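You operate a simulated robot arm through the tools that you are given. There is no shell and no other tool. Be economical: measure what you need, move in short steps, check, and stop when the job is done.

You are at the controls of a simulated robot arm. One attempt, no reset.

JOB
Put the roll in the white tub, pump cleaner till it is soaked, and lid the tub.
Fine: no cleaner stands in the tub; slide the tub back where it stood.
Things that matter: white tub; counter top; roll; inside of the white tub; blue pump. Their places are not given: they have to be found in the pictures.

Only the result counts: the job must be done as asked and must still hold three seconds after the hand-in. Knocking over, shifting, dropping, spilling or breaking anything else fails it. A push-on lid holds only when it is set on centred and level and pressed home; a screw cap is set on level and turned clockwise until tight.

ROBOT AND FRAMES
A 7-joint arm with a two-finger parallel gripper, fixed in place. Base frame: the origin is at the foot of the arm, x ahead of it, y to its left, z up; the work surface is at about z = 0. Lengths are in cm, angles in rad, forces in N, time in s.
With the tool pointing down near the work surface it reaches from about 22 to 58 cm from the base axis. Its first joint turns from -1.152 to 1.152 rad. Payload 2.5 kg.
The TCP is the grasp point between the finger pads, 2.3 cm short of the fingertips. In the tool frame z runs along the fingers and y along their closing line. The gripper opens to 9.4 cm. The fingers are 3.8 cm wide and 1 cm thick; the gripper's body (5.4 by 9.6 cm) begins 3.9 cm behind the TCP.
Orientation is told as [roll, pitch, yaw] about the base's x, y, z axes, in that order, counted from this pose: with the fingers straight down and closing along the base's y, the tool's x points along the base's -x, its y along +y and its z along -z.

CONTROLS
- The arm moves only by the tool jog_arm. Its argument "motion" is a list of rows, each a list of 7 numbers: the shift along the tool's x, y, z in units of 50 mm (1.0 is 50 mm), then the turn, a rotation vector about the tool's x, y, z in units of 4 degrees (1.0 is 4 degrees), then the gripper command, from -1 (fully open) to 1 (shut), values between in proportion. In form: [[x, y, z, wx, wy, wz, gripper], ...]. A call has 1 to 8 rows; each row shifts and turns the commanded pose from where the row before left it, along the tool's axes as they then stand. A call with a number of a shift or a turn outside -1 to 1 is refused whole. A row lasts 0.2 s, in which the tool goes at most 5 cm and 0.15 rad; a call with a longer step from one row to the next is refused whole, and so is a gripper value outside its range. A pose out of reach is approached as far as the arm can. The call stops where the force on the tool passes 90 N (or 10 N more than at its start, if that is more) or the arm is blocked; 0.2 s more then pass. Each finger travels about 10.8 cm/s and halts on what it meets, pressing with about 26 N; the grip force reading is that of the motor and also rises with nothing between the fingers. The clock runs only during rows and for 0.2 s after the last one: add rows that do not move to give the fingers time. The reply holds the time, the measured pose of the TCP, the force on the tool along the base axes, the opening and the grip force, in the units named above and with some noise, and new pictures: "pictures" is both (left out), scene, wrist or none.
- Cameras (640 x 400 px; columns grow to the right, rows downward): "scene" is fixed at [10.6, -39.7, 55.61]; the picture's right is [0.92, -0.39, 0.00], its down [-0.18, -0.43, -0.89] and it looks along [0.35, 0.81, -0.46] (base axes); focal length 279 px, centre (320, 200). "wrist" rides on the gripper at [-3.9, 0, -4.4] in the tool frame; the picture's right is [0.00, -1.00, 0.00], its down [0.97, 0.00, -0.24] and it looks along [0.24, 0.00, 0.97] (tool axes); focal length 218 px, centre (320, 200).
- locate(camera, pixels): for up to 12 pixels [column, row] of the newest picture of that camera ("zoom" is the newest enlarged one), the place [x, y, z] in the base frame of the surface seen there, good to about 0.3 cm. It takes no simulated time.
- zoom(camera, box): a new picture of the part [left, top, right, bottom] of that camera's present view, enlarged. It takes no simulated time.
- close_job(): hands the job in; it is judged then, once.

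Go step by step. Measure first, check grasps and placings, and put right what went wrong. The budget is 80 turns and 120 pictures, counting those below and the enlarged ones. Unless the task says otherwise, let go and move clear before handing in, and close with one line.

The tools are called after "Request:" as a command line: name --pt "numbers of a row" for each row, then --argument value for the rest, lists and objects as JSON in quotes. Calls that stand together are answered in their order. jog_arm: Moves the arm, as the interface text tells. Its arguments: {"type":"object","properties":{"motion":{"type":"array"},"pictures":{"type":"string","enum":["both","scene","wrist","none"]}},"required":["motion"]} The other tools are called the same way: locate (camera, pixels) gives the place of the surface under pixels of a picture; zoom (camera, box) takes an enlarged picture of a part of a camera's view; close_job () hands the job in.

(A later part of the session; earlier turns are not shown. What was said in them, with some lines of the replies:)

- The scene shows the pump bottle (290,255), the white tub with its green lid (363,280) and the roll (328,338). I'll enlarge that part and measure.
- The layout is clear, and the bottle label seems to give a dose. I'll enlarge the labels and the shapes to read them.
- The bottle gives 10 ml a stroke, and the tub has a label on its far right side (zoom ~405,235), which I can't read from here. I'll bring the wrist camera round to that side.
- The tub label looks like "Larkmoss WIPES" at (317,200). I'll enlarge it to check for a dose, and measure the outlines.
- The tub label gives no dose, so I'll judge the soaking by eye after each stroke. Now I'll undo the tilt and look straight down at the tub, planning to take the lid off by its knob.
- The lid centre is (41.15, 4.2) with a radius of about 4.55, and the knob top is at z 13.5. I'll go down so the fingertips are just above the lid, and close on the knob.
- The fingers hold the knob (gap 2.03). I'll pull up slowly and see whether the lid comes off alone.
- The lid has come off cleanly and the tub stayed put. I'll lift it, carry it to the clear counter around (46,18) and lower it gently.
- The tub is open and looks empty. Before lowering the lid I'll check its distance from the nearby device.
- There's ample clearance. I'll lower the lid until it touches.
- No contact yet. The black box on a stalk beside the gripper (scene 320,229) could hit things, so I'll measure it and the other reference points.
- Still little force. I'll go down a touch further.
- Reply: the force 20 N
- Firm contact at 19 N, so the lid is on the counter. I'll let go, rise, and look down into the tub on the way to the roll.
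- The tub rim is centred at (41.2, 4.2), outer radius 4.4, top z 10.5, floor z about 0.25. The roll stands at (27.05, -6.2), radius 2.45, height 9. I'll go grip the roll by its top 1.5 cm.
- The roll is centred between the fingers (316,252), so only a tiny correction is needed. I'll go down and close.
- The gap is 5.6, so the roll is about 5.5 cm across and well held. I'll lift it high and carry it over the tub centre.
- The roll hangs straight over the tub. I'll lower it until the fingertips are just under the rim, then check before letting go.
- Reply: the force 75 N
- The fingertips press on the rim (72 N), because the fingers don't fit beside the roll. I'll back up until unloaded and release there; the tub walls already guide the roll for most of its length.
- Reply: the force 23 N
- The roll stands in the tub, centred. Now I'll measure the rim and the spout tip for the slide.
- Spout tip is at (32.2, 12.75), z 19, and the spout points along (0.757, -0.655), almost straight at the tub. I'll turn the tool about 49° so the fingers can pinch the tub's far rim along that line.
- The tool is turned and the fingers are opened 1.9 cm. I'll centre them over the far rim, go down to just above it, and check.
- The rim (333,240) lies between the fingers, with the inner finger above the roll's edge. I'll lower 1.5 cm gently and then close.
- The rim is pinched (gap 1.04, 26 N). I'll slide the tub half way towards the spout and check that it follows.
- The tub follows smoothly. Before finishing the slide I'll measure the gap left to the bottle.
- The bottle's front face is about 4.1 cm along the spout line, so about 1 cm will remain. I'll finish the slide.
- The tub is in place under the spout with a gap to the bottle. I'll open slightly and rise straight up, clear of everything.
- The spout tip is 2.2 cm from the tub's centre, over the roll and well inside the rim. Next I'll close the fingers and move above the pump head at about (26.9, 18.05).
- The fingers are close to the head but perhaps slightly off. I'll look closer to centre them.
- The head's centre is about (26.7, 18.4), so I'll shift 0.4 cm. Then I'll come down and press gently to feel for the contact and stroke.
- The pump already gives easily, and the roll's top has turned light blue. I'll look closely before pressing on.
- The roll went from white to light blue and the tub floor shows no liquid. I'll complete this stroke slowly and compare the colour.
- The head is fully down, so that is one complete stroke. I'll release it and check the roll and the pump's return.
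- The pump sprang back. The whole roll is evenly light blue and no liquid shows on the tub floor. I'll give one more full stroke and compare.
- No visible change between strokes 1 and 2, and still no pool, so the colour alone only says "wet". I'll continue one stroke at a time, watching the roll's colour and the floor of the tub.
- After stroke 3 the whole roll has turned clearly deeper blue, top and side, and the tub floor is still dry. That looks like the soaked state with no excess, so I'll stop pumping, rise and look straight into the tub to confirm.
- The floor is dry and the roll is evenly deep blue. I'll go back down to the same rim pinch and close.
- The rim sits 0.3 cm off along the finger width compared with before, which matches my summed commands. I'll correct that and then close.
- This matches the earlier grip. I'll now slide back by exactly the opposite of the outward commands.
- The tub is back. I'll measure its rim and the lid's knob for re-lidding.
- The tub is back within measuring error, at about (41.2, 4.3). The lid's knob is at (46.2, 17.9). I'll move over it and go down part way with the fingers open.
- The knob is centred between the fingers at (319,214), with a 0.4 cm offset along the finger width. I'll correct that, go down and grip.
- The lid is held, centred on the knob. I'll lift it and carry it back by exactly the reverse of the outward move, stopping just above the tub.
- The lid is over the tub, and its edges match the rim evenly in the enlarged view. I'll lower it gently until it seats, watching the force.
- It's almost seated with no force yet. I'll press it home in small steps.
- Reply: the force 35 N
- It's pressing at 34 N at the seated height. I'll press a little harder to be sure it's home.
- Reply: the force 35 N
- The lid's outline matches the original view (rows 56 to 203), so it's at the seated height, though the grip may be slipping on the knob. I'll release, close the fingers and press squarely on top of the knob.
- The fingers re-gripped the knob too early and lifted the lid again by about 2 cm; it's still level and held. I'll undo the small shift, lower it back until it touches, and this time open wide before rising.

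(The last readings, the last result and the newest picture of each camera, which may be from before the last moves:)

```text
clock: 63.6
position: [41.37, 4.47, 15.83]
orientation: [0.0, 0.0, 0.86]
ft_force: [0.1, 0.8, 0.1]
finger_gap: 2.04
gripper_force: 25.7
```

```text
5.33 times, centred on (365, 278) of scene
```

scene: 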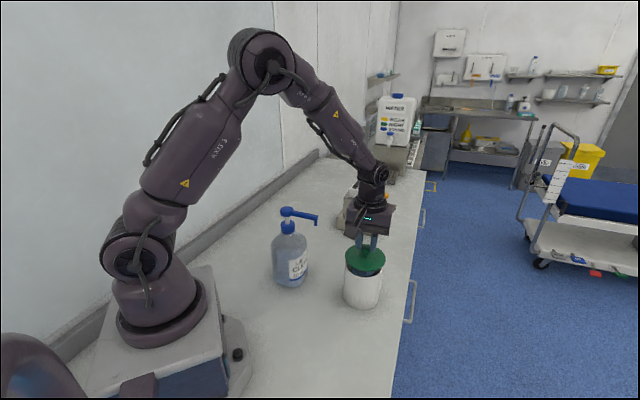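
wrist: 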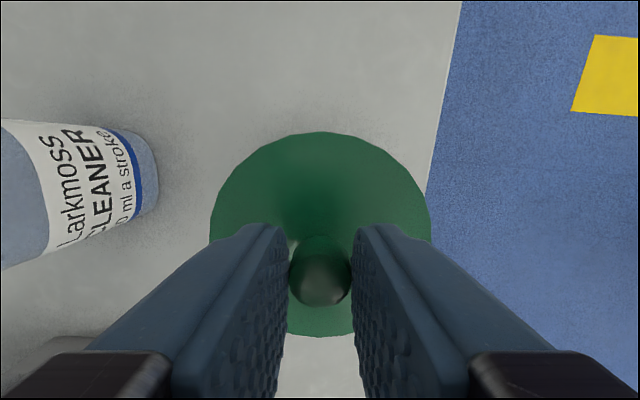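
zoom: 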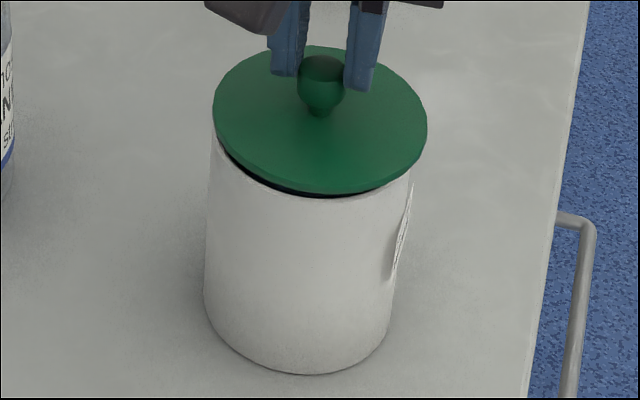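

The lid sits about 0.3 cm to the right of the tub's centre (lid 213–427, rim 209–413 in the zoom). I'll shift it left by that much and check.

Request:
jog_arm --pt "0.018 0.057 0 0 0 0 1" --pt "0 0 0.03 0 0 0 1" --pt "0 0 0 0 0 0 1" --pictures "none"

Request:
zoom --camera "scene" --box '[330, 240, 400, 315]'

Request:
zoom --camera "wrist" --box '[180, 110, 460, 360]'

```text
clock: 64.4
position: [41.12, 4.61, 15.66]
orientation: [0.0, 0.0, 0.857]
ft_force: [-0.2, 0.7, -0.9]
finger_gap: 1.99
gripper_force: 26.3
```

```text
5.33 times, centred on (365, 278) of scene
```

zoom: 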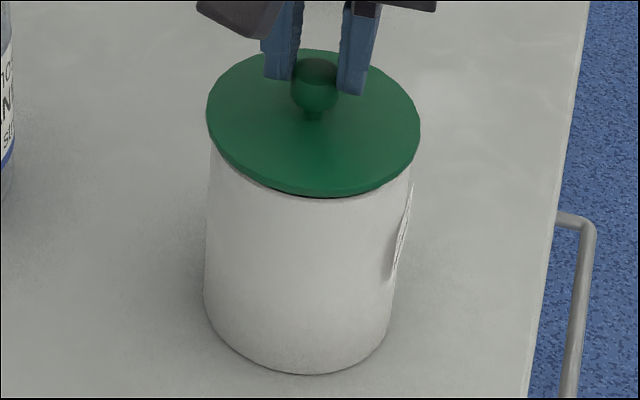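

```text
1.60 times, centred on (320, 235) of wrist
```

zoom: 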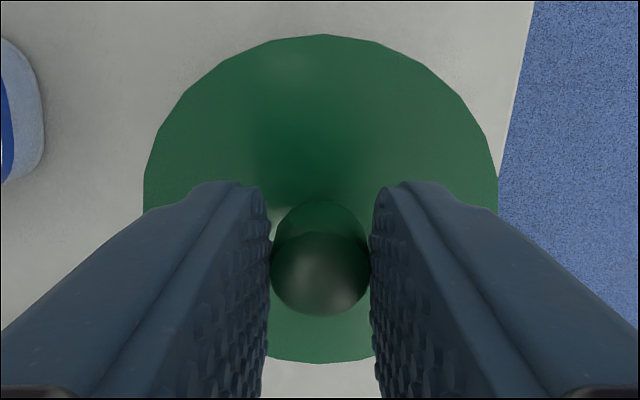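

The lid now lines up as it did at first (207–420 over 209–413). I'll press it down in small steps.

Request:
jog_arm --pt "0 0 0.04 0 0 0 1" --pt "0 0 0.03 0 0 0 1" --pt "0 0 0.03 0 0 0 1" --pt "0 0 0 0 0 0 1" --pictures "none"

Request:
zoom --camera "scene" --box '[330, 240, 400, 315]'

```text
clock: 65.4
position: [41.04, 4.44, 15.41]
orientation: [-0.001, 0.0, 0.857]
ft_force: [-7.0, -3.6, 20.4]
finger_gap: 2.0
gripper_force: 25.9
```

```text
5.33 times, centred on (365, 278) of scene
```

zoom: 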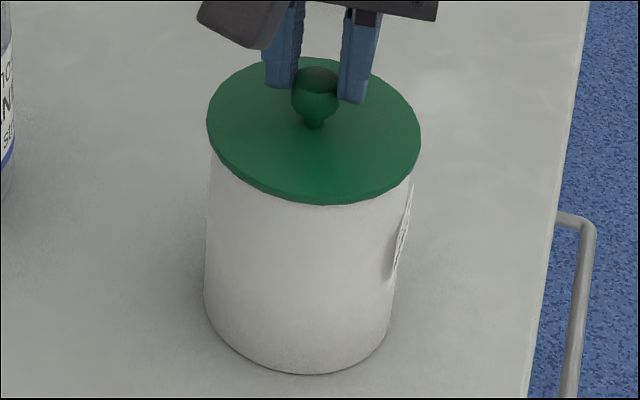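

The lid is down on the rim, level and centred. I'll open wide, rise well clear of the knob, then close the fingers above it.

Request:
jog_arm --pt "0 0 -0.02 0 0 0 -0.2" --pt "0 0 0 0 0 0 -0.2" --pt "0 0 0 0 0 0 -0.2" --pt "0 0 -0.4 0 0 0 -0.2" --pt "0 0 -0.4 0 0 0 -0.2" --pt "0 0 0 0 0 0 1" --pt "0 0 0 0 0 0 1" --pt "0 0 0 0 0 0 1" --pictures "wrist"

Request:
zoom --camera "scene" --box '[330, 240, 400, 315]'

```text
clock: 67.2
position: [41.0, 4.57, 19.23]
orientation: [0.002, 0.0, 0.858]
ft_force: [-0.3, -0.2, 0.1]
finger_gap: 0.0
gripper_force: 26.2
```

wrist: 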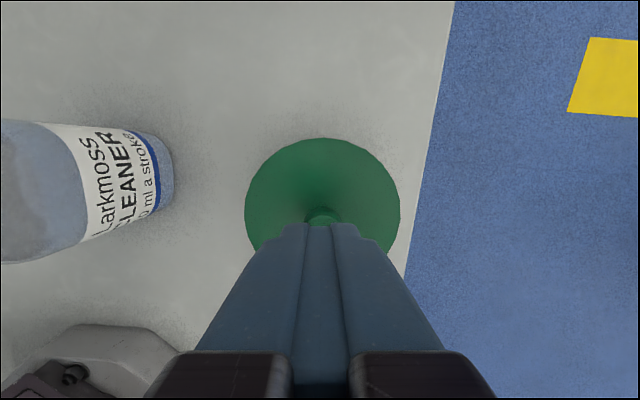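

```text
5.33 times, centred on (365, 278) of scene
```

zoom: 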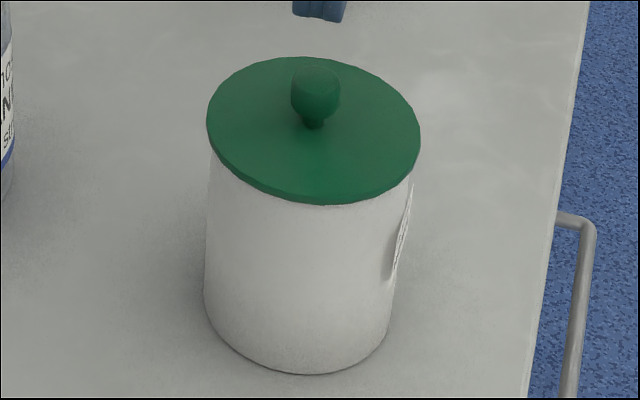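

The lid rests centred and level, and the closed fingers are over the knob. I'll press straight down on it.

Request:
jog_arm --pt "0.03 0 0.4 0 0 0 1" --pt "0 0 0.26 0 0 0 1" --pt "0 0 0.04 0 0 0 1" --pt "0 0 0.03 0 0 0 1" --pt "0 0 0.03 0 0 0 1" --pt "0 0 0 0 0 0 1" --pictures "none"

```text
clock: 68.6
position: [41.14, 4.54, 15.92]
orientation: [-0.005, -0.003, 0.859]
ft_force: [-19.5, -2.4, 63.1]
finger_gap: 0.02
gripper_force: 26.0
```

It's pressing at 63 N. I'll add one more small step, then rise and check.

Request:
jog_arm --pt "0 0 0.025 0 0 0 1" --pt "0 0 0 0 0 0 1" --pictures "none"

Request:
jog_arm --pt "0 0 -0.15 0 0 0 1" --pt "0 0 -0.5 0 0 0 1" --pt "0 0 -0.9 0 0 0 1" --pt "0 0 -0.9 0 0 0 1" --pt "0 0 -0.5 0 0 0 1" --pt "0 0 0 0 0 0 1" --pictures "both"

Request:
zoom --camera "scene" --box '[330, 240, 400, 315]'

```text
clock: 69.2
position: [41.1, 4.43, 15.75]
orientation: [-0.005, -0.005, 0.858]
ft_force: [-21.3, -3.2, 74.1]
finger_gap: 0.0
gripper_force: 25.8
```

```text
clock: 70.6
position: [41.05, 4.45, 30.16]
orientation: [0.0, -0.001, 0.858]
ft_force: [-0.2, -0.9, -0.6]
finger_gap: 0.0
gripper_force: 26.0
```

scene: 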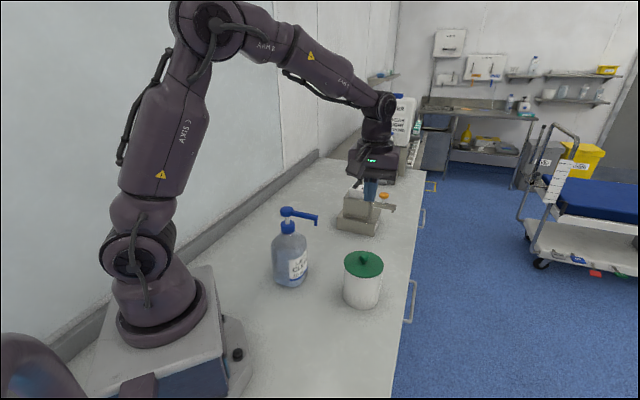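
wrist: 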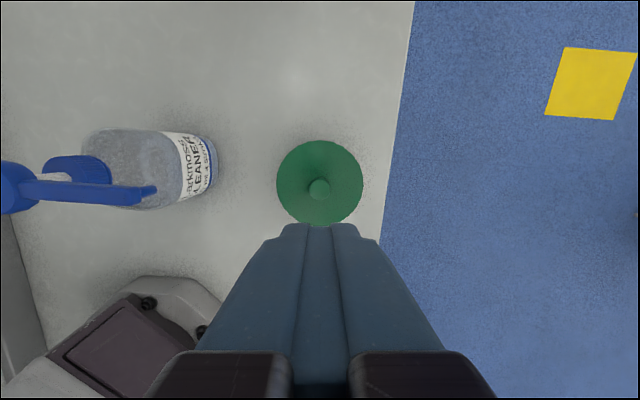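

```text
5.33 times, centred on (365, 278) of scene
```

zoom: 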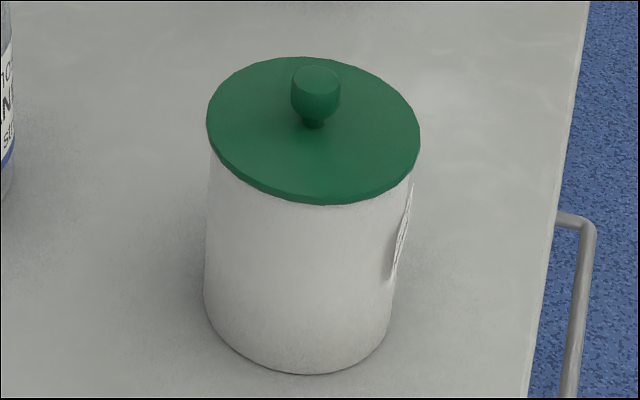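

The lid is on centred and level, and was pressed with 74 N. The tub's outline is within about 0.1 cm of its starting place (base edge 204 vs 207 in the same zoom), the arm is clear and the bottle stands as before, so I'm handing in.

Request:
close_job

```text
The job is handed in.
```

The roll is in the white tub with three strokes of cleaner (30 ml). I judged it soaked from its deep blue colour, since no dose was marked. I saw no liquid standing in the tub, which is back in place with its lid pressed on.
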